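You operate a simulated robot arm through the tools that you are given. There is no shell and no other tool.

You are at the controls of a simulated robot arm. One attempt, no reset.

Task
Start up and run the string on the belt into lane 3.
Fine: main switch and suction on, lane dial to 3, home, then start; leave the other dials alone.

It is judged by the outcome, as a careful person would: the job done as asked, and still so three seconds after it is handed in. It fails if anything else is knocked over, pushed out of place, dropped, spilled or broken.

Robot
A 7-joint arm with a two-finger parallel gripper, fixed in place. Base frame: the origin is at the foot of the arm, x ahead of it, y to its left, z up. Lengths are in mm, angles in degrees, forces in N, time in s.
Its first joint turns from -132.0 to 132.0 degrees. Payload 3.91 kg.
Tool frame: the origin (TCP) lies between the finger pads and is the grasp point; the fingertips stand 30 mm ahead of it; z points along the fingers, y is the line along which they close. The gripper opens to 110 mm. The fingers are 20 mm wide and 10 mm thick; the gripper's body (48 by 112 mm) begins 55 mm behind the TCP.
Orientation is told as [roll, pitch, yaw] about the base's x, y, z axes, in that order, counted from this pose: with the fingers straight down and closing along the base's y, the tool's x points along the base's -x, its y along +y and its z along -z.

Tools
- The arm moves only by the tool servo_tool. Its arguments are lists of equal length, an entry for each row: "translation": the shift along the tool's x, y, z in mm, a list of three; "turn": the turn, a rotation vector about the tool's x, y, z in rad, a list of three; "claw": the finger opening in mm, from 0 to 110. In form: {"translation": [[x, y, z], ...], "turn": [[ax, ay, az], ...], "claw": [claw, ...]}. A call has 1 to 20 rows; each row shifts and turns the commanded pose from where the row before left it, along the tool's axes as they then stand. Each row takes 0.2 s and may step no farther than 50 mm and 8.6 degrees from the row before; otherwise, or with a gripper value out of range, the whole call is refused. Where a pose cannot be reached the arm comes as near as it can. A force on the tool above 40 N (or 10 N above the force at the start of the call, whichever is more), or a blocked arm, ends the call early, and 0.2 s more pass. The fingers move at their own pace (about 108 mm/s each) and stop on an object; they squeeze with about 38 N. The grip force told is the motor's: it shows also when the fingers shut on nothing. Time passes only in rows, and 0.2 s behind the last, so rows that do not move let the fingers close. The reply holds the time, the measured pose of the TCP, the force on the tool along the base axes, the opening and the grip force, in the units named above and with some noise, with the torque about the TCP (base axes, N m) and any sound that the robot's microphone picked up.
- Cameras (640 x 400 px; columns grow to the right, rows downward): "scene" is fixed at [398.5, -649.6, 1644.7]; the picture's right is [0.97, -0.26, 0.00], its down [-0.11, -0.42, -0.90] and it looks along [0.23, 0.87, -0.43] (base axes); focal length 324 px, centre (320, 200). "wrist" rides on the gripper at [72, 17, -103] in the tool frame; the picture's right is [-0.23, 0.97, 0.00], its down [-0.76, -0.18, -0.62] and it looks along [-0.61, -0.14, 0.78] (tool axes); focal length 222 px, centre (320, 200). There is no depth. A picture from a camera that has moved, and an enlarged one, comes with that camera's place and axes in the base frame and with its lens.
- get_image(camera): a new picture of that camera. No time passes.
- inspect(camera, box): a new picture of the part [left, top, right, bottom] of that camera's present view, enlarged. No time passes.
- sign_off(): hands the job in; it is judged then, once.

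Nothing tells you positions but the pictures and the camera data. Unless the task says otherwise, let go and move clear before handing in.

The tools are called after "Request:" by a JSON object that holds its "op" and its "data". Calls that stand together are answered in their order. servo_tool: Moves the arm, as the interface text tells. Its arguments: {"type":"object","properties":{"translation":{"type":"array"},"turn":{"type":"array"},"claw":{"type":"array"}},"required":["translation","turn","claw"]} The other tools are called the same way: get_image (camera) takes a picture; inspect (camera, box) takes an enlarged picture of a part of a camera's view; sign_off () hands the job in.

At the start:

```text
time: 0.0
ee_pos: [512.6, 221.9, 1409.3]
tool_rot: [0.0, 0.0, 0.0]
contact_force: [0.2, 0.6, 0.8]
torque: [-0.01, 0.0, 0.01]
gripper_width: 110.0
grip_force: 0.0
```

scene: 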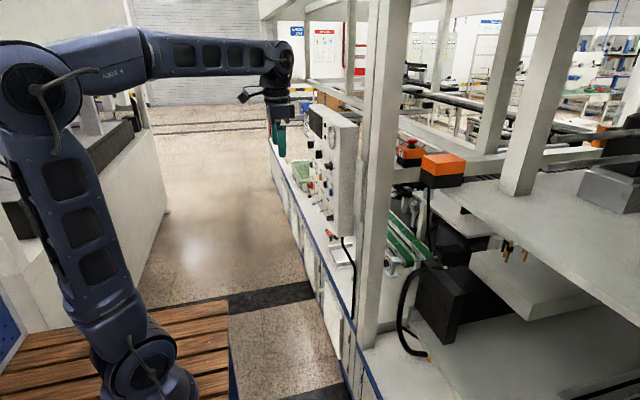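
wrist: 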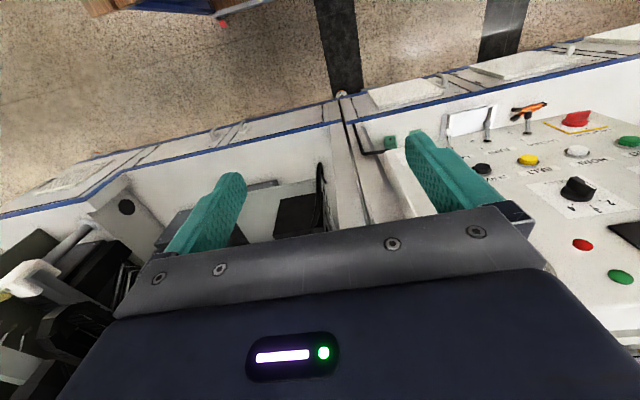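

I see the arm raised on the left and an upright control panel near the middle of the scene, facing towards the arm. I'll enlarge the panel in both cameras first to read its controls.

Request:
{"op": "inspect", "data": {"camera": "scene", "box": [260, 80, 380, 250]}}

Request:
{"op": "inspect", "data": {"camera": "wrist", "box": [420, 80, 640, 300]}}

Request:
{"op": "inspect", "data": {"camera": "scene", "box": [370, 120, 530, 280]}}

```text
2.35 times, centred on (320, 165) of scene
camera zoom: at [398.5, -649.6, 1644.7], right [0.97, -0.26, 0.0], down [-0.11, -0.42, -0.9], along [0.23, 0.87, -0.43], focal length 762 px, centre (320, 282)
```

zoom: 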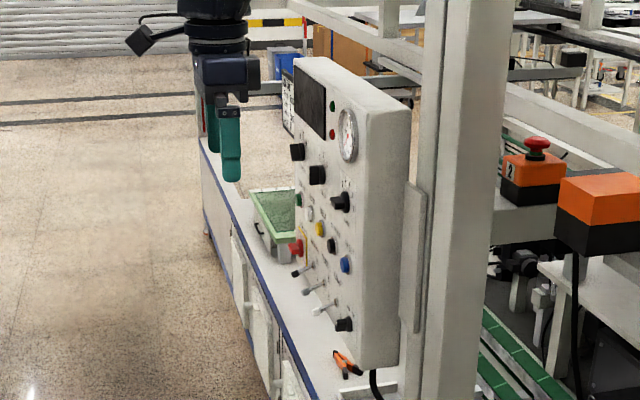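

```text
1.82 times, centred on (530, 190) of wrist
camera zoom: at [439.0, 240.1, 1511.2], right [0.23, 0.97, 0.0], down [0.76, -0.18, 0.62], along [0.61, -0.14, -0.78], focal length 404 px, centre (-62, 218)
```

zoom: 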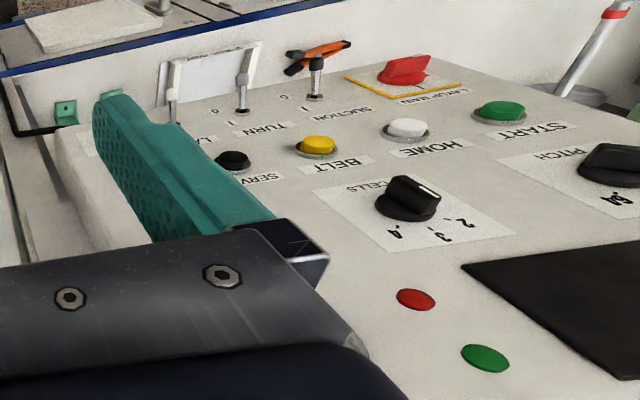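

```text
2.50 times, centred on (450, 200) of scene
camera zoom: at [398.5, -649.6, 1644.7], right [0.97, -0.26, 0.0], down [-0.11, -0.42, -0.9], along [0.23, 0.87, -0.43], focal length 810 px, centre (-5, 200)
```

zoom: 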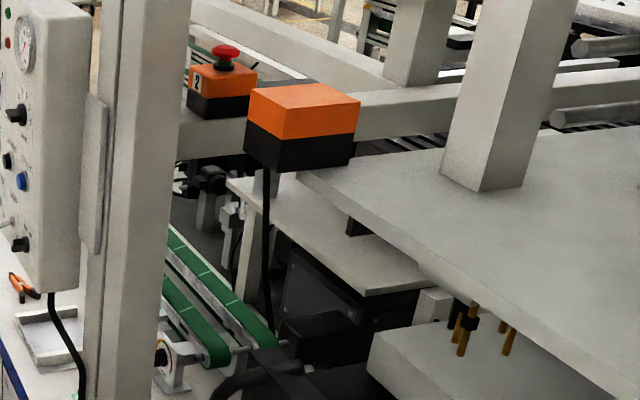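

The panel face stands upright at about x ≈ 720, with its buttons between y ≈ 450 and 720 and z ≈ 1150. Next I pitch the tool so the wrist camera looks squarely at it, staying in free space.

Request:
{"op": "servo_tool", "data": {"translation": [[0, 0, 0], [0, 0, 0], [0, 0, 0], [0, 0, 0], [0, 0, 0], [0, 0, 0]], "turn": [[0, -0.148, 0], [0, -0.148, 0], [0, -0.148, 0], [0, -0.148, 0], [0, -0.148, 0], [0, -0.148, 0]], "claw": [110, 110, 60, 20, 0, 0]}}

```text
time: 1.4
ee_pos: [512.6, 221.7, 1408.1]
tool_rot: [0.1, -50.9, -0.1]
contact_force: [0.1, 0.4, -0.1]
torque: [-0.02, 0.02, 0.05]
gripper_width: 0.0
grip_force: 37.9
```

The tool is pitched; now I slide sideways in front of the panel, a little back and down, to see the whole face.

Request:
{"op": "servo_tool", "data": {"translation": [[13, 40, -4], [13, 40, -4], [13, 40, -4], [13, 40, -4], [13, 40, -4], [13, 40, -4], [13, 40, -4], [13, 40, -4]], "turn": [[0, 0, 0], [0, 0, 0], [0, 0, 0], [0, 0, 0], [0, 0, 0], [0, 0, 0], [0, 0, 0], [0, 0, 0]], "claw": [0, 0, 0, 0, 0, 0, 0, 0]}}

Request:
{"op": "get_image", "data": {"camera": "wrist"}}

Request:
{"op": "get_image", "data": {"camera": "scene"}}

```text
time: 3.2
ee_pos: [421.6, 546.6, 1350.2]
tool_rot: [0.1, -51.0, -0.1]
contact_force: [-0.9, -0.1, 1.1]
torque: [0.04, 0.04, 0.04]
gripper_width: 0.1
grip_force: 38.0
```

```text
taken
camera wrist: at [294.5, 563.6, 1358.5], right [0.14, 0.97, 0.18], down [0.0, -0.18, 0.98], along [0.99, -0.14, -0.02], focal length 222 px, centre (320, 200)
```

wrist: 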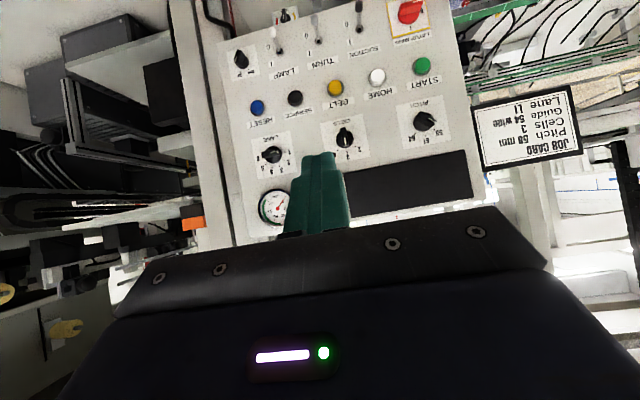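

```text
taken
```

scene: 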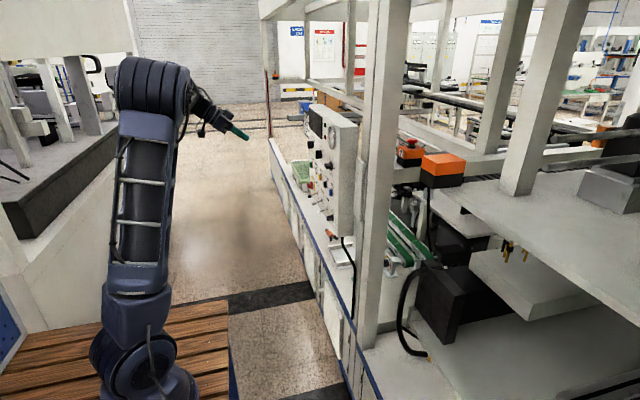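

The whole panel is now visible (upside-down in this view), with a job card beside it. I'll enlarge parts of it to read the labels and present settings.

Request:
{"op": "inspect", "data": {"camera": "wrist", "box": [220, 0, 340, 80]}}

Request:
{"op": "inspect", "data": {"camera": "wrist", "box": [330, 0, 450, 80]}}

Request:
{"op": "inspect", "data": {"camera": "wrist", "box": [230, 70, 350, 150]}}

Request:
{"op": "inspect", "data": {"camera": "wrist", "box": [230, 110, 350, 190]}}

Request:
{"op": "inspect", "data": {"camera": "wrist", "box": [330, 60, 450, 160]}}

Request:
{"op": "inspect", "data": {"camera": "wrist", "box": [460, 70, 600, 180]}}

Request:
{"op": "inspect", "data": {"camera": "wrist", "box": [240, 150, 500, 240]}}

```text
5.00 times, centred on (280, 40) of wrist
camera zoom: at [294.5, 563.6, 1358.5], right [0.14, 0.97, 0.18], down [0.0, -0.18, 0.98], along [0.99, -0.14, -0.02], focal length 1111 px, centre (520, 1000)
```

zoom: 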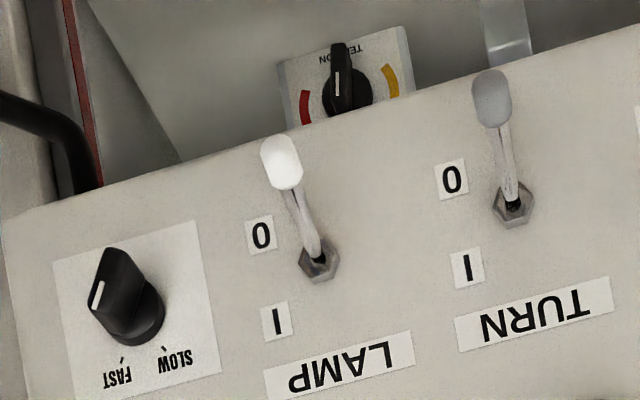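

```text
5.00 times, centred on (390, 40) of wrist
camera zoom: at [294.5, 563.6, 1358.5], right [0.14, 0.97, 0.18], down [0.0, -0.18, 0.98], along [0.99, -0.14, -0.02], focal length 1111 px, centre (-30, 1000)
```

zoom: 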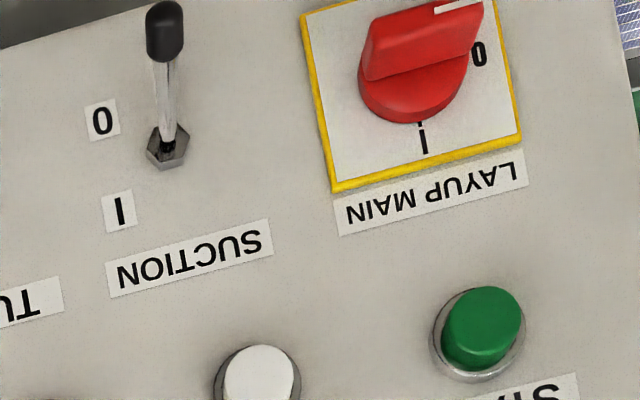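

```text
5.00 times, centred on (290, 110) of wrist
camera zoom: at [294.5, 563.6, 1358.5], right [0.14, 0.97, 0.18], down [0.0, -0.18, 0.98], along [0.99, -0.14, -0.02], focal length 1111 px, centre (470, 650)
```

zoom: 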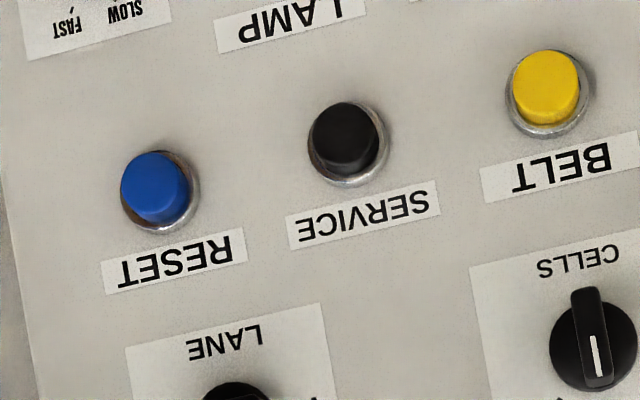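

```text
5.00 times, centred on (290, 150) of wrist
camera zoom: at [294.5, 563.6, 1358.5], right [0.14, 0.97, 0.18], down [0.0, -0.18, 0.98], along [0.99, -0.14, -0.02], focal length 1111 px, centre (470, 450)
```

zoom: 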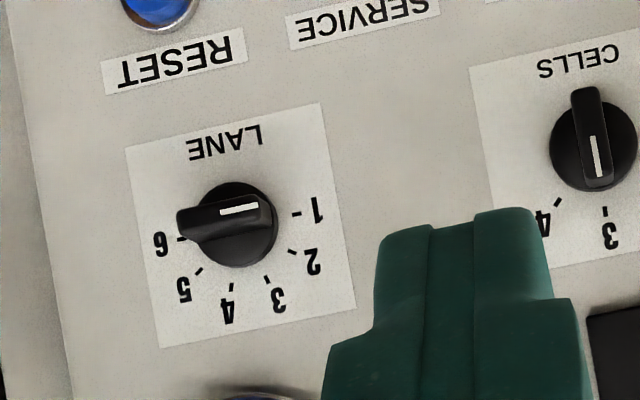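

```text
4.00 times, centred on (390, 110) of wrist
camera zoom: at [294.5, 563.6, 1358.5], right [0.14, 0.97, 0.18], down [0.0, -0.18, 0.98], along [0.99, -0.14, -0.02], focal length 888 px, centre (40, 560)
```

zoom: 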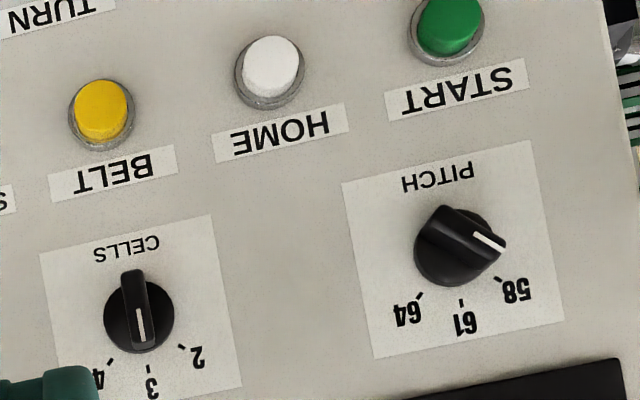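

```text
3.64 times, centred on (530, 125) of wrist
camera zoom: at [294.5, 563.6, 1358.5], right [0.14, 0.97, 0.18], down [0.0, -0.18, 0.98], along [0.99, -0.14, -0.02], focal length 808 px, centre (-444, 473)
```

zoom: 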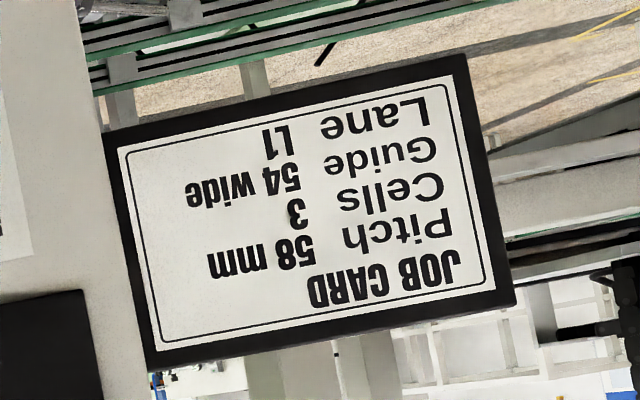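

```text
2.46 times, centred on (370, 195) of wrist
camera zoom: at [294.5, 563.6, 1358.5], right [0.14, 0.97, 0.18], down [0.0, -0.18, 0.98], along [0.99, -0.14, -0.02], focal length 547 px, centre (197, 212)
```

zoom: 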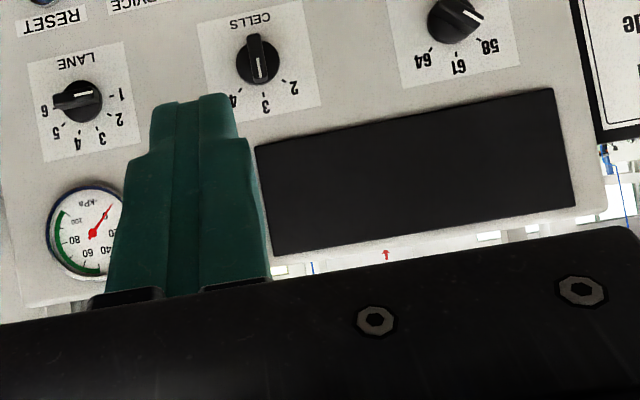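

The controls can be read now. LANE is at 1, CELLS at 3 and PITCH at 58. The LAYUP MAIN red rotary is on 0, and SUCTION is a toggle that is down at 0. The job card says lane L1, but the task explicitly says lane 3, so I'll set 3. Next I level the tool and roll it so the fingers close vertically for the red main handle.

Request:
{"op": "servo_tool", "data": {"translation": [[0, 0, 0], [0, 0, 0], [0, 0, 0], [0, 0, 0], [0, 0, 0], [0, 0, 0], [0, 0, 0], [0, 0, 0], [0, 0, 0], [0, 0, 0], [0, 0, 0], [0, 0, 0], [0, 0, 0], [0, 0, 0], [0, 0, 0], [0, 0, 0]], "turn": [[0, -0.1361, 0], [0, -0.1361, 0], [0, -0.1361, 0], [0, -0.1361, 0], [0, -0.1361, 0], [0, 0, -0.1428], [0, 0, -0.1428], [0, 0, -0.1428], [0, 0, -0.1428], [0, 0, -0.1428], [0, 0, -0.1428], [0, 0, -0.1428], [0, 0, -0.1428], [0, 0, -0.1428], [0, 0, -0.1428], [0, 0, -0.1428]], "claw": [0, 0, 0, 0, 0, 0, 0, 0, 0, 0, 0, 0, 0, 0, 0, 0]}}

Request:
{"op": "get_image", "data": {"camera": "wrist"}}

Request:
{"op": "get_image", "data": {"camera": "scene"}}

```text
time: 6.6
ee_pos: [423.8, 543.4, 1348.1]
tool_rot: [-89.9, 0.1, 89.9]
contact_force: [0.0, -0.4, -0.4]
torque: [-0.02, 0.01, 0.0]
gripper_width: 0.0
grip_force: 37.6
```

```text
taken
camera wrist: at [318.1, 471.1, 1330.5], right [0.0, 0.23, -0.97], down [-0.62, 0.76, 0.18], along [0.78, 0.61, 0.14], focal length 222 px, centre (320, 200)
```

wrist: 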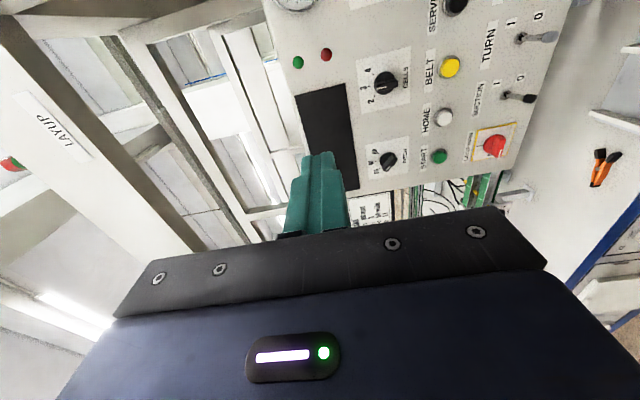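

```text
taken
```

scene: 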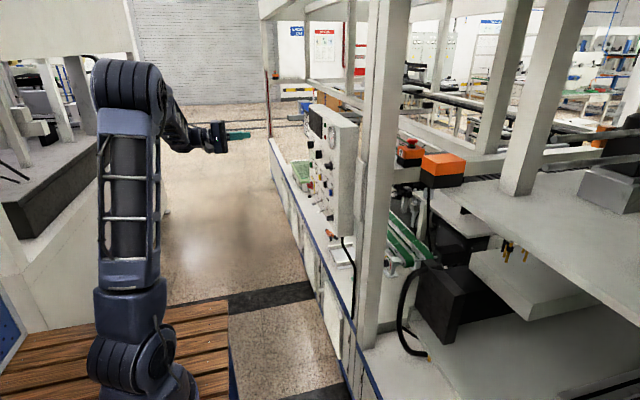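

The tool is level with the fingers closing vertically. The red main handle triangulates to about (708, 722, 1054), so I move to a standoff in front of it and open the fingers.

Request:
{"op": "servo_tool", "data": {"translation": [[-19.84, 32.67, 18.44], [-19.84, 32.67, 18.44], [-19.84, 32.67, 18.44], [-19.84, 32.67, 18.44], [-19.84, 32.67, 18.44], [-19.84, 32.67, 18.44], [-19.84, 32.67, 18.44], [-19.84, 32.67, 18.44], [-19.84, 32.67, 18.44]], "turn": [[0, 0, 0], [0, 0, 0], [0, 0, 0], [0, 0, 0], [0, 0, 0], [0, 0, 0], [0, 0, 0], [0, 0, 0], [0, 0, 0]], "claw": [0, 0, 0, 0, 0, 0, 20, 40, 50]}}

Request:
{"op": "get_image", "data": {"camera": "wrist"}}

Request:
{"op": "inspect", "data": {"camera": "scene", "box": [260, 80, 380, 250]}}

```text
time: 8.6
ee_pos: [585.5, 718.8, 1054.7]
tool_rot: [-89.9, -0.2, 89.9]
contact_force: [0.0, 0.6, 0.7]
torque: [-0.03, 0.09, 0.04]
gripper_width: 50.1
grip_force: 0.2
```

```text
taken
camera wrist: at [479.9, 647.3, 1036.7], right [0.0, 0.23, -0.97], down [-0.62, 0.76, 0.18], along [0.78, 0.61, 0.14], focal length 222 px, centre (320, 200)
```

wrist: 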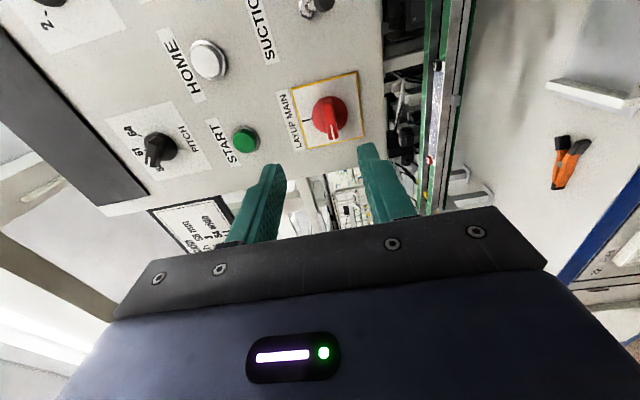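

```text
2.35 times, centred on (320, 165) of scene
camera zoom: at [398.5, -649.6, 1644.7], right [0.97, -0.26, 0.0], down [-0.11, -0.42, -0.9], along [0.23, 0.87, -0.43], focal length 762 px, centre (320, 282)
```

zoom: 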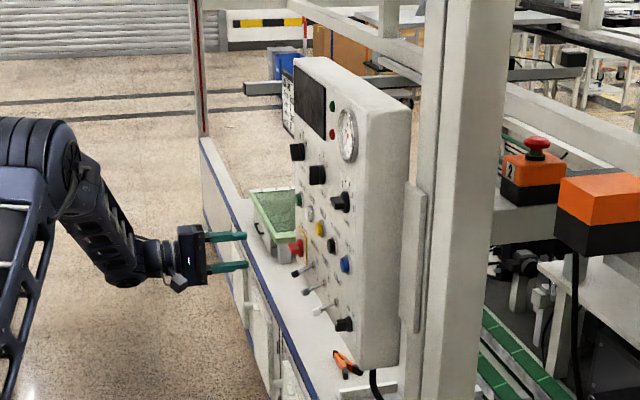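

I'm in front of the main handle with the fingers open. I'll zoom in to see exactly where its bar and centre are.

Request:
{"op": "inspect", "data": {"camera": "wrist", "box": [265, 60, 385, 180]}}

Request:
{"op": "inspect", "data": {"camera": "scene", "box": [295, 155, 345, 230]}}

```text
3.33 times, centred on (325, 120) of wrist
camera zoom: at [479.9, 647.3, 1036.7], right [0.0, 0.23, -0.97], down [-0.62, 0.76, 0.18], along [0.78, 0.61, 0.14], focal length 740 px, centre (303, 467)
```

zoom: 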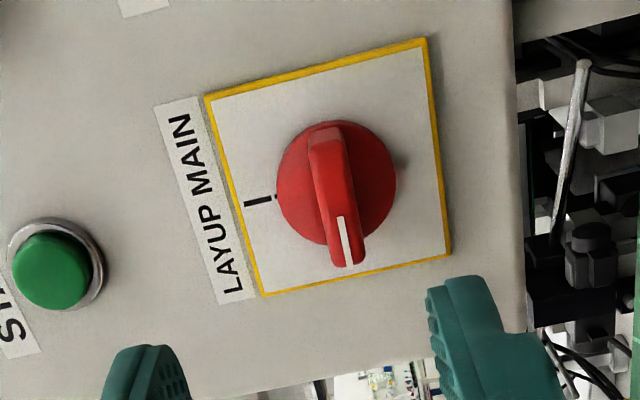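

```text
5.33 times, centred on (320, 192) of scene
camera zoom: at [398.5, -649.6, 1644.7], right [0.97, -0.26, 0.0], down [-0.11, -0.42, -0.9], along [0.23, 0.87, -0.43], focal length 1728 px, centre (320, 240)
```

zoom: 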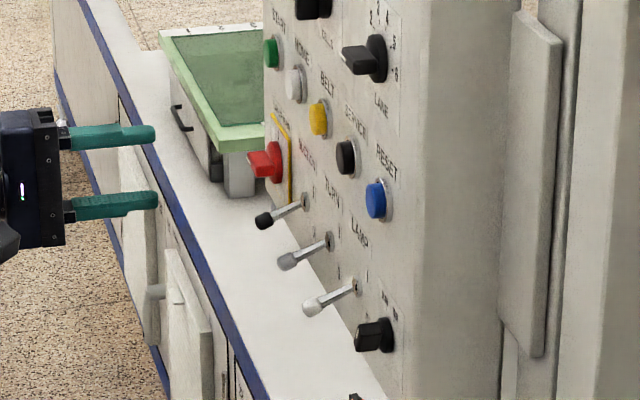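

The main knob is a disc about 38 mm across with a horizontal bar marked toward 0 (+y). It sits about 10 mm below and 5 mm left of my axis. I'll correct the alignment and close in partway for a better look.

Request:
{"op": "servo_tool", "data": {"translation": [[-5.5, 10, 0], [0, 0, 20], [0, 0, 20]], "turn": [[0, 0, 0], [0, 0, 0], [0, 0, 0]], "claw": [50, 50, 50]}}

Request:
{"op": "inspect", "data": {"camera": "wrist", "box": [240, 80, 400, 180]}}

Request:
{"op": "inspect", "data": {"camera": "scene", "box": [275, 155, 345, 230]}}

```text
time: 9.4
ee_pos: [625.3, 725.1, 1041.8]
tool_rot: [-89.9, -0.1, 90.0]
contact_force: [0.2, 0.3, -0.3]
torque: [-0.02, 0.02, 0.03]
gripper_width: 50.3
grip_force: 0.1
```

```text
4.00 times, centred on (320, 130) of wrist
camera zoom: at [520.0, 654.0, 1023.7], right [0.0, 0.23, -0.97], down [-0.62, 0.76, 0.18], along [0.78, 0.61, 0.14], focal length 888 px, centre (320, 480)
```

zoom: 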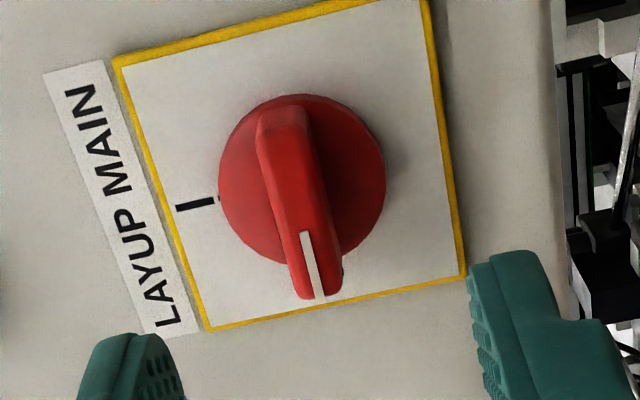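

```text
5.33 times, centred on (310, 192) of scene
camera zoom: at [398.5, -649.6, 1644.7], right [0.97, -0.26, 0.0], down [-0.11, -0.42, -0.9], along [0.23, 0.87, -0.43], focal length 1728 px, centre (373, 240)
```

zoom: 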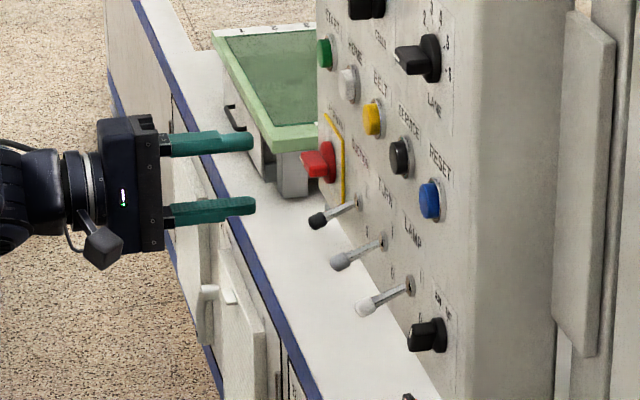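

Fingers are aligned with the bar within about 2 mm, and the bar's front is at x ≈ 698 with the plate at ≈ 730. I advance so the tips overlap the bar by about 14 mm, then close on it.

Request:
{"op": "servo_tool", "data": {"translation": [[0, -2, 15], [0, 0, 15], [0, 0, 15], [0, 0, 12]], "turn": [[0, 0, 0], [0, 0, 0], [0, 0, 0], [0, 0, 0]], "claw": [50, 50, 50, 50]}}

Request:
{"op": "inspect", "data": {"camera": "wrist", "box": [240, 80, 400, 180]}}

Request:
{"op": "inspect", "data": {"camera": "scene", "box": [275, 155, 345, 230]}}

```text
time: 10.4
ee_pos: [682.4, 725.3, 1045.2]
tool_rot: [-89.8, 0.1, 90.0]
contact_force: [0.4, -0.3, -0.2]
torque: [0.0, 0.01, -0.01]
gripper_width: 50.1
grip_force: 0.1
```

```text
4.00 times, centred on (320, 130) of wrist
camera zoom: at [577.8, 654.1, 1027.4], right [0.0, 0.23, -0.97], down [-0.62, 0.76, 0.18], along [0.78, 0.61, 0.14], focal length 888 px, centre (320, 480)
```

zoom: 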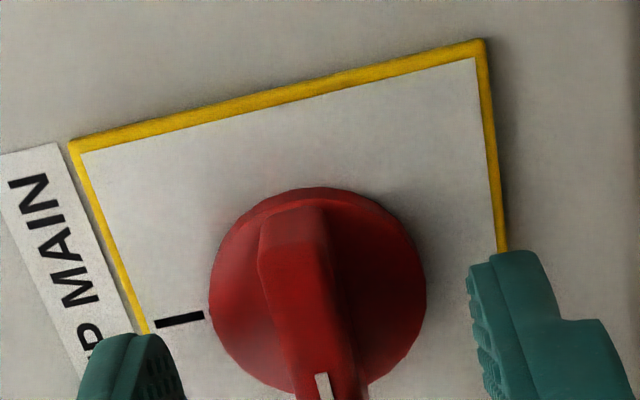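

```text
5.33 times, centred on (310, 192) of scene
camera zoom: at [398.5, -649.6, 1644.7], right [0.97, -0.26, 0.0], down [-0.11, -0.42, -0.9], along [0.23, 0.87, -0.43], focal length 1728 px, centre (373, 240)
```

zoom: 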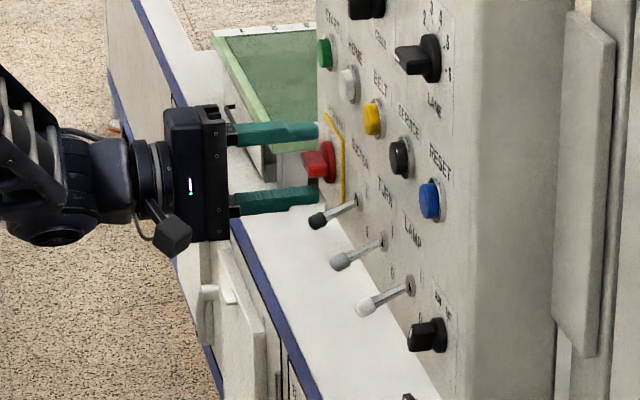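

The tips now straddle the bar with good overlap. I close the fingers on it.

Request:
{"op": "servo_tool", "data": {"translation": [[0, 0, 0], [0, 0, 0], [0, 0, 0]], "turn": [[0, 0, 0], [0, 0, 0], [0, 0, 0]], "claw": [20, 5, 5]}}

Request:
{"op": "inspect", "data": {"camera": "wrist", "box": [240, 80, 400, 180]}}

```text
time: 11.2
ee_pos: [682.9, 726.7, 1045.1]
tool_rot: [-89.8, -0.1, 90.0]
contact_force: [2.2, 0.6, -3.9]
torque: [0.02, -0.09, 0.29]
gripper_width: 11.2
grip_force: 45.0
```

```text
4.00 times, centred on (320, 130) of wrist
camera zoom: at [577.8, 654.0, 1027.2], right [0.0, 0.23, -0.97], down [-0.62, 0.76, 0.18], along [0.78, 0.61, 0.14], focal length 888 px, centre (320, 480)
```

zoom: 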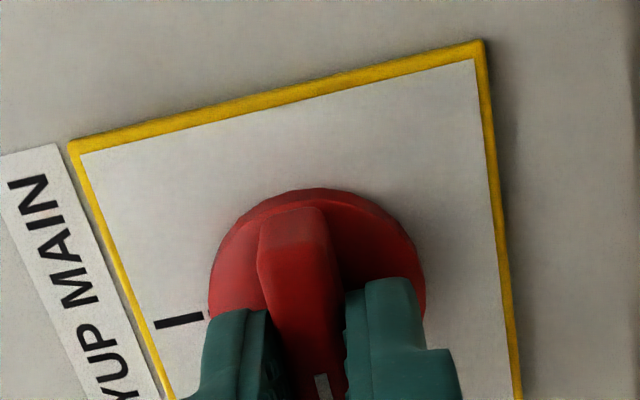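

The bar is gripped (11 mm). I now turn it clockwise, as seen from the front, towards I, watching the forces halfway.

Request:
{"op": "servo_tool", "data": {"translation": [[0, 0, 0], [0, 0, 0], [0, 0, 0], [0, 0, 0], [0, 0, 0], [0, 0, 0]], "turn": [[0, 0, 0.1428], [0, 0, 0.1428], [0, 0, 0.1428], [0, 0, 0.1428], [0, 0, 0.1428], [0, 0, 0.1428]], "claw": [5, 5, 5, 5, 5, 5]}}

Request:
{"op": "get_image", "data": {"camera": "wrist"}}

```text
time: 12.6
ee_pos: [683.5, 725.0, 1046.9]
tool_rot: [-89.8, -49.3, 89.9]
contact_force: [-29.1, -23.4, 7.5]
torque: [-0.05, 0.15, -0.94]
gripper_width: 10.8
grip_force: 45.1
```

```text
taken
camera wrist: at [578.0, 691.3, 979.6], right [0.0, 0.89, -0.46], down [-0.62, 0.36, 0.69], along [0.78, 0.29, 0.55], focal length 222 px, centre (320, 200)
```

wrist: 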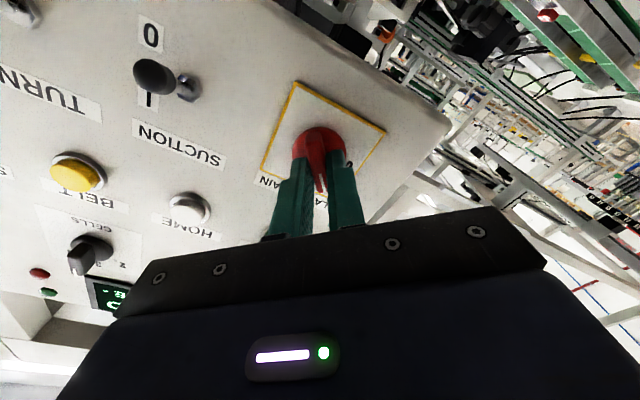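

The display has already lit up partway through, but there is some side load (about 37 N), so the tool is slightly off the knob's axis. I relieve it with a small shift back and to −y, then finish the quarter turn.

Request:
{"op": "servo_tool", "data": {"translation": [[1.6, -1.9, -1.5]], "turn": [[0, 0, 0]], "claw": [5]}}

```text
time: 13.0
ee_pos: [682.6, 724.5, 1047.2]
tool_rot: [-90.0, -49.3, 90.2]
contact_force: [11.5, 26.5, 8.2]
torque: [0.03, 0.15, 0.33]
gripper_width: 11.3
grip_force: 45.1
```

That over-corrected a little, since the grip is stiff. I shift back about half and continue the turn in smaller steps.

Request:
{"op": "servo_tool", "data": {"translation": [[-1.1, 0.7, 0.4], [0, 0, 0], [0, 0, 0]], "turn": [[0, 0, 0], [0, 0, 0.12], [0, 0, 0.12]], "claw": [5, 5, 5]}}

```text
time: 13.8
ee_pos: [683.5, 723.9, 1046.6]
tool_rot: [-89.8, -63.0, 89.8]
contact_force: [-2.9, 4.4, 18.0]
torque: [0.01, -1.14, 0.51]
gripper_width: 10.5
grip_force: 45.4
```

Request:
{"op": "servo_tool", "data": {"translation": [[-0.7, -0.35, 0], [0, 0, 0], [0, 0, 0]], "turn": [[0, 0, 0.12], [0, 0, 0.12], [0, 0, 0.12]], "claw": [5, 5, 5]}}

Request:
{"op": "get_image", "data": {"camera": "wrist"}}

```text
time: 14.6
ee_pos: [683.7, 724.2, 1047.8]
tool_rot: [-88.8, -83.7, 88.7]
contact_force: [-8.4, -6.0, 9.9]
torque: [-0.04, -1.46, 0.0]
gripper_width: 11.2
grip_force: 44.9
```

```text
taken
camera wrist: at [577.9, 733.4, 972.2], right [0.0, 0.99, 0.12], down [-0.62, -0.09, 0.78], along [0.78, -0.07, 0.62], focal length 222 px, centre (320, 200)
```

wrist: 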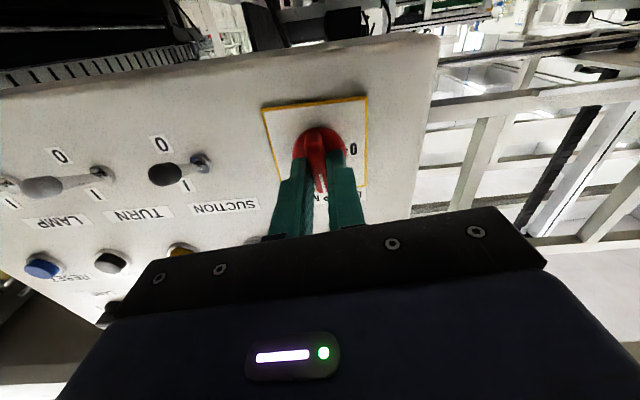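

The handle is nearly upright. One last 6° completes the quarter turn, then I open the fingers and back straight out.

Request:
{"op": "servo_tool", "data": {"translation": [[0, 0, 0], [0, 0, 0]], "turn": [[0, 0, 0.11], [0, 0, 0]], "claw": [5, 5]}}

Request:
{"op": "servo_tool", "data": {"translation": [[0, 0, 0], [0, 0, 0], [0, 0, -25], [0, 0, -30], [0, 0, -30]], "turn": [[0, 0, 0], [0, 0, 0], [0, 0, 0], [0, 0, 0], [0, 0, 0]], "claw": [40, 40, 40, 40, 40]}}

Request:
{"op": "get_image", "data": {"camera": "wrist"}}

Request:
{"op": "inspect", "data": {"camera": "scene", "box": [275, 95, 365, 230]}}

```text
time: 15.2
ee_pos: [682.7, 723.7, 1047.5]
tool_rot: [-27.4, -89.9, 27.1]
contact_force: [-16.1, -16.5, 7.4]
torque: [0.0, 0.03, -0.26]
gripper_width: 10.9
grip_force: 45.2
stopped in row 2: the force on the tool passed its limit at 41 N (the readings are from after the stop); the commanded pose is now the measured one
```

```text
time: 16.4
ee_pos: [598.7, 724.5, 1045.2]
tool_rot: [-32.1, -89.9, 31.9]
contact_force: [-0.1, 0.0, 0.8]
torque: [-0.01, -0.01, 0.01]
gripper_width: 40.1
grip_force: 0.0
```

```text
taken
camera wrist: at [494.1, 742.2, 971.9], right [0.0, 0.97, 0.23], down [-0.62, -0.17, 0.76], along [0.78, -0.14, 0.6], focal length 222 px, centre (320, 200)
```

wrist: 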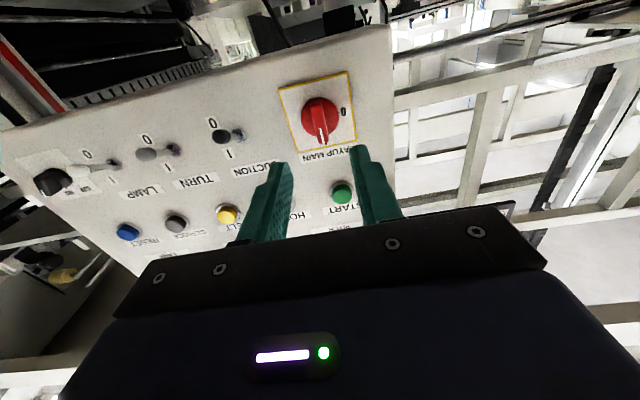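

```text
2.96 times, centred on (320, 162) of scene
camera zoom: at [398.5, -649.6, 1644.7], right [0.97, -0.26, 0.0], down [-0.11, -0.42, -0.9], along [0.23, 0.87, -0.43], focal length 960 px, centre (320, 311)
```

zoom: 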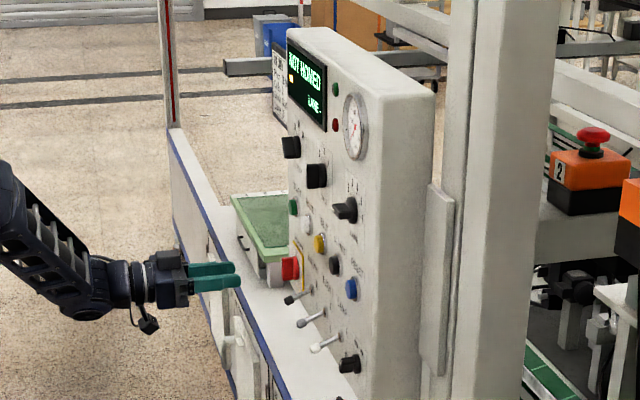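

The main switch now points up to I and the display reads "NOT HOMED". I'll zoom to confirm, and get a close look at the suction toggle.

Request:
{"op": "inspect", "data": {"camera": "wrist", "box": [190, 60, 370, 172]}}

Request:
{"op": "inspect", "data": {"camera": "scene", "box": [305, 95, 350, 140]}}

Request:
{"op": "inspect", "data": {"camera": "scene", "box": [295, 170, 345, 230]}}

```text
3.56 times, centred on (280, 116) of wrist
camera zoom: at [494.1, 742.2, 971.9], right [0.0, 0.97, 0.23], down [-0.62, -0.17, 0.76], along [0.78, -0.14, 0.6], focal length 790 px, centre (462, 499)
```

zoom: 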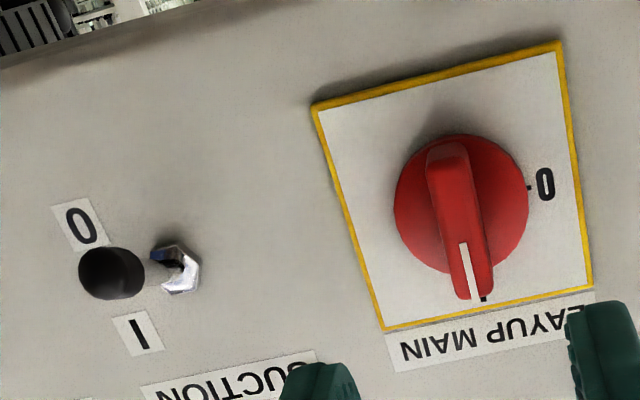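

```text
8.89 times, centred on (328, 118) of scene
camera zoom: at [398.5, -649.6, 1644.7], right [0.97, -0.26, 0.0], down [-0.11, -0.42, -0.9], along [0.23, 0.87, -0.43], focal length 2880 px, centre (253, 933)
```

zoom: 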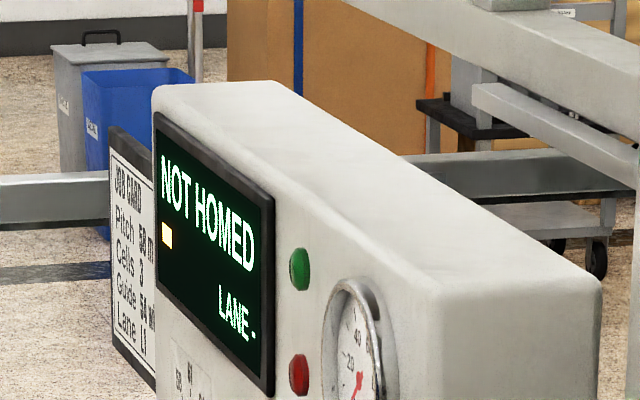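

```text
6.67 times, centred on (320, 200) of scene
camera zoom: at [398.5, -649.6, 1644.7], right [0.97, -0.26, 0.0], down [-0.11, -0.42, -0.9], along [0.23, 0.87, -0.43], focal length 2160 px, centre (320, 200)
```

zoom: 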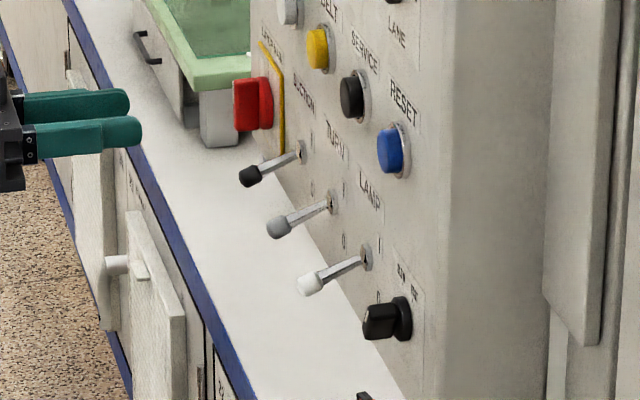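

Main is confirmed at I. The suction lever's tip is at about (688, 636, 1028) and its pivot at about (726, 636, 1044), pointing down at 0. I close the fingers and move to just below and in front of the lever.

Request:
{"op": "servo_tool", "data": {"translation": [[14, -29.5, 0], [14, -29.5, 0], [14, -29.5, 0], [0, 0, 20], [0, 0, 20]], "turn": [[0, 0, 0], [0, 0, 0], [0, 0, 0], [0, 0, 0], [0, 0, 0]], "claw": [0, 0, 0, 0, 0]}}

Request:
{"op": "inspect", "data": {"camera": "wrist", "box": [220, 60, 420, 210]}}

Request:
{"op": "inspect", "data": {"camera": "scene", "box": [275, 155, 345, 230]}}

```text
time: 17.6
ee_pos: [638.9, 637.5, 1004.6]
tool_rot: [-30.8, -89.8, 30.6]
contact_force: [-0.1, 0.3, 0.3]
torque: [0.01, -0.02, -0.03]
gripper_width: 0.2
grip_force: 38.2
```

```text
2.67 times, centred on (320, 135) of wrist
camera zoom: at [533.1, 654.9, 930.8], right [0.0, 0.97, 0.23], down [-0.62, -0.17, 0.76], along [0.78, -0.14, 0.6], focal length 592 px, centre (320, 373)
```

zoom: 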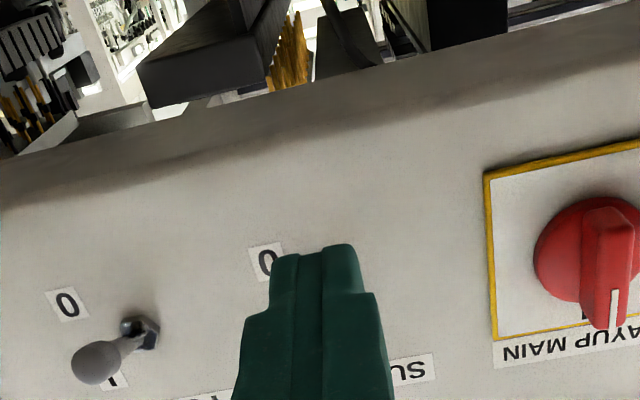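

```text
5.33 times, centred on (310, 192) of scene
camera zoom: at [398.5, -649.6, 1644.7], right [0.97, -0.26, 0.0], down [-0.11, -0.42, -0.9], along [0.23, 0.87, -0.43], focal length 1728 px, centre (373, 240)
```

zoom: 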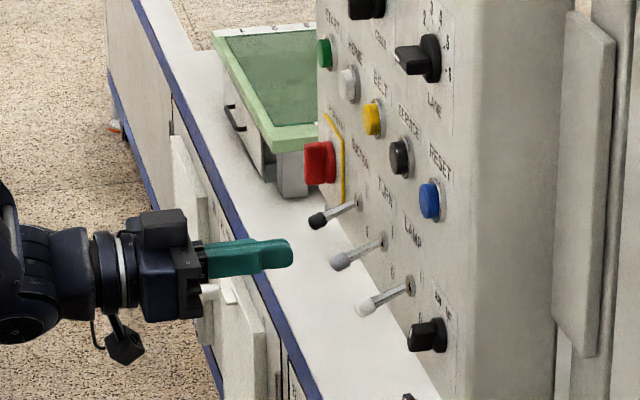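

The closed fingertip is in line with the suction lever and below it. I advance beneath the lever, then push up gently.

Request:
{"op": "servo_tool", "data": {"translation": [[4, 0, 0], [0, 0, 17], [0, 0, 17]], "turn": [[0, 0, 0], [0, 0, 0], [0, 0, 0]], "claw": [0, 0, 0]}}

Request:
{"op": "inspect", "data": {"camera": "scene", "box": [275, 155, 345, 230]}}

Request:
{"op": "get_image", "data": {"camera": "wrist"}}

```text
time: 18.4
ee_pos: [672.6, 636.2, 1002.0]
tool_rot: [-35.2, -89.6, 34.9]
contact_force: [-0.7, 0.5, 0.5]
torque: [-0.01, 0.02, 0.01]
gripper_width: 0.0
grip_force: 37.4
```

```text
5.33 times, centred on (310, 192) of scene
camera zoom: at [398.5, -649.6, 1644.7], right [0.97, -0.26, 0.0], down [-0.11, -0.42, -0.9], along [0.23, 0.87, -0.43], focal length 1728 px, centre (373, 240)
```

zoom: 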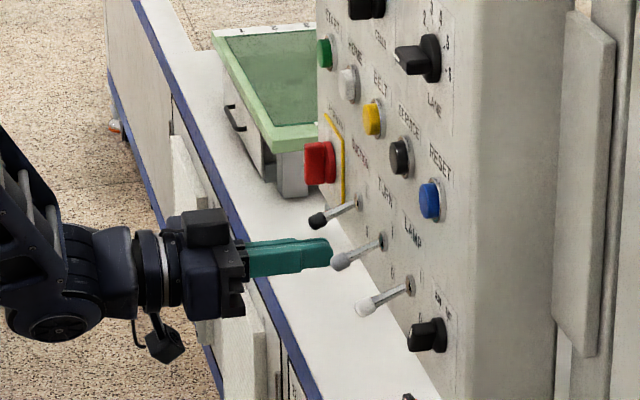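

```text
taken
camera wrist: at [567.4, 653.2, 928.2], right [0.0, 0.97, 0.22], down [-0.62, -0.17, 0.76], along [0.78, -0.14, 0.6], focal length 222 px, centre (320, 200)
```

wrist: 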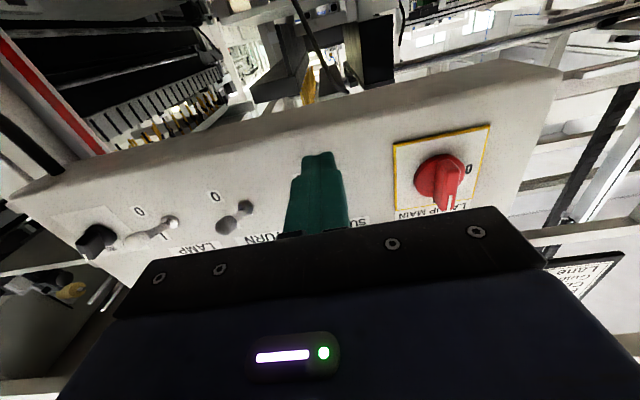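

Request:
{"op": "servo_tool", "data": {"translation": [[-6, 0, 0], [-6, 0, 0], [-6, 0, 0], [-6, 0, 0], [-6, 0, 0], [-5, 0, 0]], "turn": [[0, 0, 0], [0, 0, 0], [0, 0, 0], [0, 0, 0], [0, 0, 0], [0, 0, 0]], "claw": [0, 0, 0, 0, 0, 0]}}

Request:
{"op": "inspect", "data": {"camera": "scene", "box": [275, 155, 345, 230]}}

Request:
{"op": "inspect", "data": {"camera": "scene", "box": [305, 95, 350, 140]}}

```text
time: 19.9
ee_pos: [671.7, 635.5, 1035.8]
tool_rot: [-30.4, -89.7, 30.3]
contact_force: [0.0, 0.8, -0.1]
torque: [-0.01, 0.01, -0.01]
gripper_width: 0.0
grip_force: 37.5
```

```text
5.33 times, centred on (310, 192) of scene
camera zoom: at [398.5, -649.6, 1644.7], right [0.97, -0.26, 0.0], down [-0.11, -0.42, -0.9], along [0.23, 0.87, -0.43], focal length 1728 px, centre (373, 240)
```

zoom: 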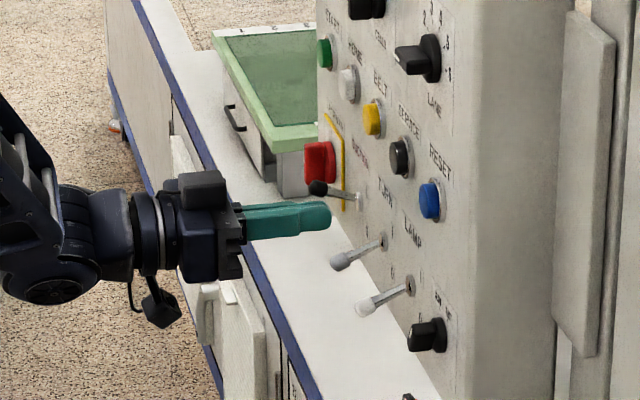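

```text
8.89 times, centred on (328, 118) of scene
camera zoom: at [398.5, -649.6, 1644.7], right [0.97, -0.26, 0.0], down [-0.11, -0.42, -0.9], along [0.23, 0.87, -0.43], focal length 2880 px, centre (253, 933)
```

zoom: 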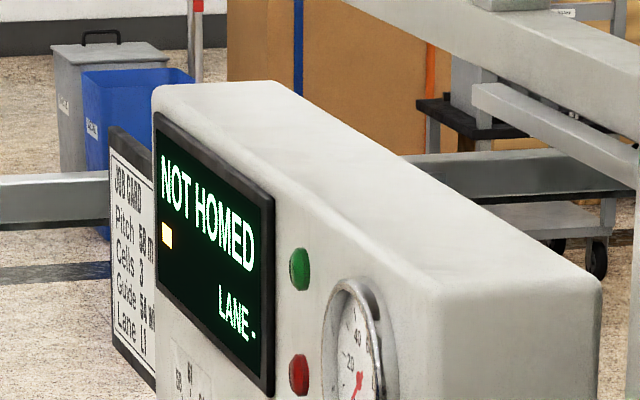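

The suction lever has snapped up to I, and no contact force remains. I back straight out, roll the tool so the fingers close vertically again, and move to a standoff before the LANE dial at about (710, 432, 1245).

Request:
{"op": "servo_tool", "data": {"translation": [[0, 0, -25], [0, 0, -30], [0, 0, -30], [0, 0, 0], [0, 0, 0], [0, 0, 0], [0, 0, 0], [0, 0, 0], [0, 0, 0], [0, 0, 0], [0, 0, 0], [0, 0, 0], [0, 0, 0], [0, 0, 0]], "turn": [[0, 0, 0], [0, 0, 0], [0, 0, 0], [0, 0, -0.1428], [0, 0, -0.1428], [0, 0, -0.1428], [0, 0, -0.1428], [0, 0, -0.1428], [0, 0, -0.1428], [0, 0, -0.1428], [0, 0, -0.1428], [0, 0, -0.1428], [0, 0, -0.1428], [0, 0, -0.1428]], "claw": [0, 0, 0, 0, 0, 0, 0, 0, 0, 0, 0, 0, 0, 0]}}

Request:
{"op": "servo_tool", "data": {"translation": [[29, -30, 0], [29, -30, 0], [29, -30, 0], [29, -30, 0], [29, -30, 0], [29, -30, 0], [29, -30, 0]], "turn": [[0, 0, 0], [0, 0, 0], [0, 0, 0], [0, 0, 0], [0, 0, 0], [0, 0, 0], [0, 0, 0]], "claw": [0, 0, 0, 0, 20, 40, 50]}}

Request:
{"op": "get_image", "data": {"camera": "wrist"}}

Request:
{"op": "get_image", "data": {"camera": "scene"}}

```text
time: 22.9
ee_pos: [588.3, 637.0, 1036.7]
tool_rot: [-89.8, 0.2, 89.8]
contact_force: [-0.2, 0.0, -0.1]
torque: [0.05, 0.02, 0.0]
gripper_width: 0.0
grip_force: 38.0
```

```text
time: 24.4
ee_pos: [588.3, 439.1, 1243.5]
tool_rot: [-89.8, 0.2, 89.9]
contact_force: [-0.2, 0.1, -0.7]
torque: [-0.04, -0.05, -0.06]
gripper_width: 49.7
grip_force: 0.0
```

```text
taken
camera wrist: at [483.2, 366.9, 1226.5], right [0.0, 0.22, -0.97], down [-0.62, 0.76, 0.18], along [0.78, 0.61, 0.14], focal length 222 px, centre (320, 200)
```

wrist: 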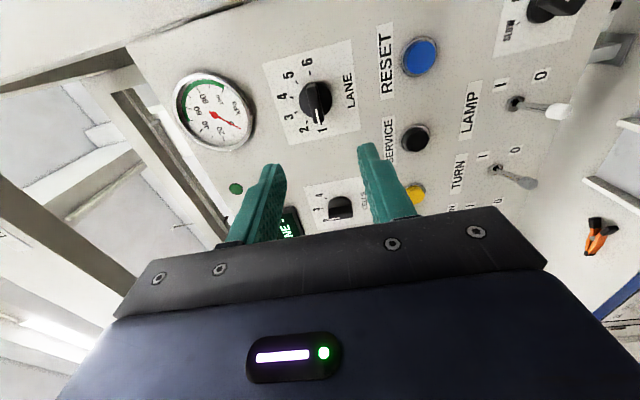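

```text
taken
```

scene: 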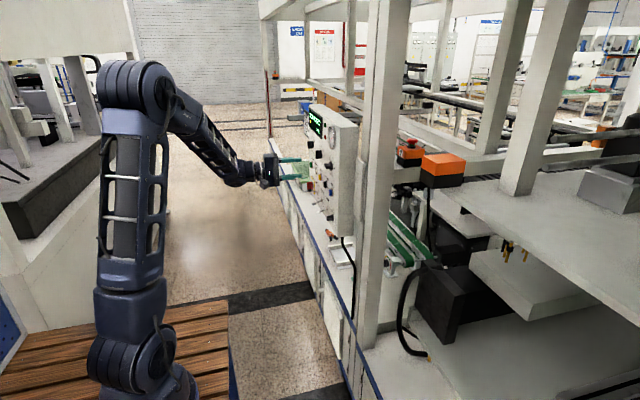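

Request:
{"op": "inspect", "data": {"camera": "wrist", "box": [255, 40, 375, 160]}}

Request:
{"op": "inspect", "data": {"camera": "wrist", "box": [160, 50, 280, 170]}}

Request:
{"op": "inspect", "data": {"camera": "scene", "box": [265, 90, 360, 230]}}

```text
3.33 times, centred on (315, 100) of wrist
camera zoom: at [483.2, 366.9, 1226.5], right [0.0, 0.22, -0.97], down [-0.62, 0.76, 0.18], along [0.78, 0.61, 0.14], focal length 740 px, centre (337, 533)
```

zoom: 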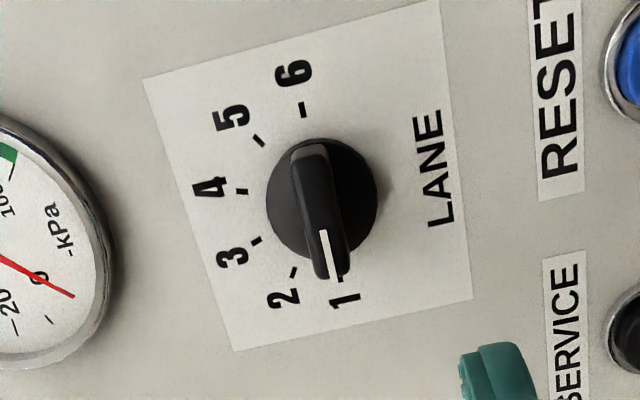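

```text
3.33 times, centred on (220, 110) of wrist
camera zoom: at [483.2, 366.9, 1226.5], right [0.0, 0.22, -0.97], down [-0.62, 0.76, 0.18], along [0.78, 0.61, 0.14], focal length 740 px, centre (653, 500)
```

zoom: 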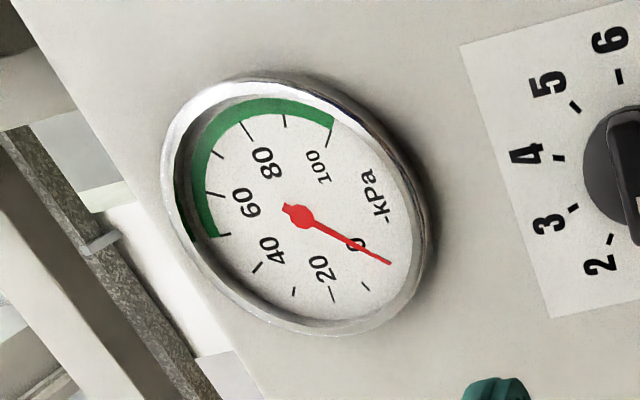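

```text
2.86 times, centred on (312, 160) of scene
camera zoom: at [398.5, -649.6, 1644.7], right [0.97, -0.26, 0.0], down [-0.11, -0.42, -0.9], along [0.23, 0.87, -0.43], focal length 926 px, centre (341, 314)
```

zoom: 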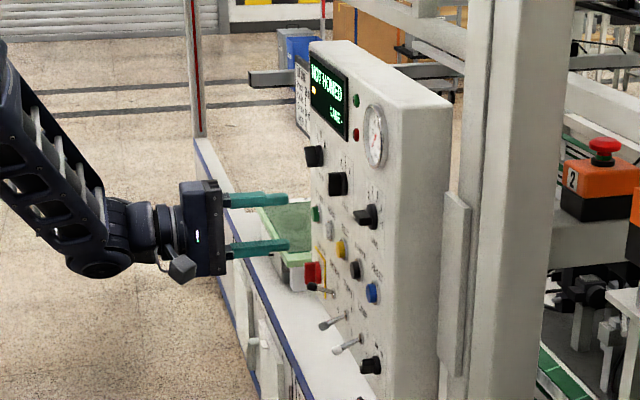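

The LANE knob points at 1 with its bar horizontal, centred near (y 425, z 1244). I align on it and close in partway to refine.

Request:
{"op": "servo_tool", "data": {"translation": [[13, -1, 0], [0, 0, 20], [0, 0, 25]], "turn": [[0, 0, 0], [0, 0, 0], [0, 0, 0]], "claw": [50, 50, 50]}}

Request:
{"op": "inspect", "data": {"camera": "wrist", "box": [240, 60, 400, 180]}}

Request:
{"op": "inspect", "data": {"camera": "scene", "box": [285, 115, 365, 195]}}

```text
time: 25.2
ee_pos: [632.0, 422.0, 1247.6]
tool_rot: [-89.7, 0.2, 89.7]
contact_force: [-0.2, 0.5, 0.1]
torque: [0.0, -0.01, -0.03]
gripper_width: 50.0
grip_force: 0.0
```

```text
3.33 times, centred on (320, 120) of wrist
camera zoom: at [527.4, 350.4, 1230.1], right [0.0, 0.23, -0.97], down [-0.62, 0.76, 0.18], along [0.78, 0.6, 0.14], focal length 740 px, centre (320, 467)
```

zoom: 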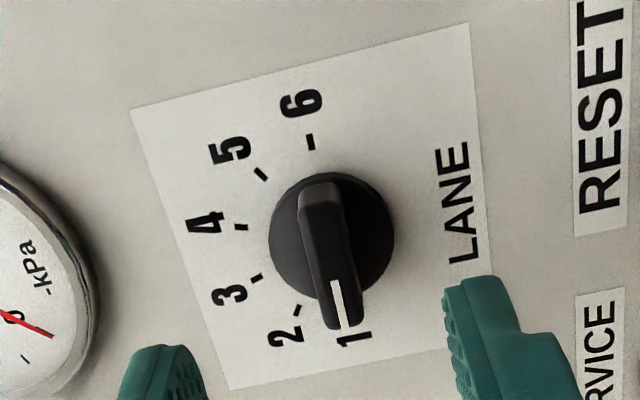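

```text
5.00 times, centred on (325, 155) of scene
camera zoom: at [398.5, -649.6, 1644.7], right [0.97, -0.26, 0.0], down [-0.11, -0.42, -0.9], along [0.23, 0.87, -0.43], focal length 1620 px, centre (295, 425)
```

zoom: 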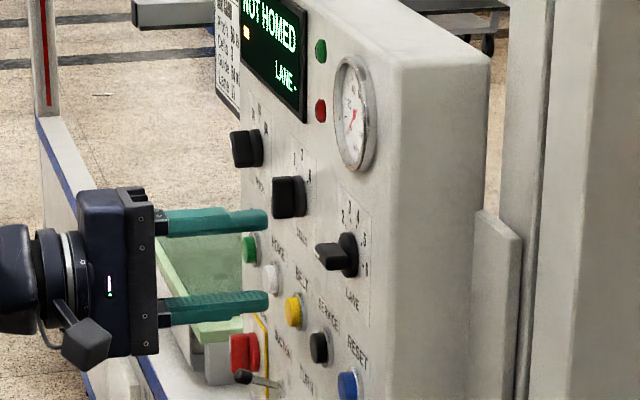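

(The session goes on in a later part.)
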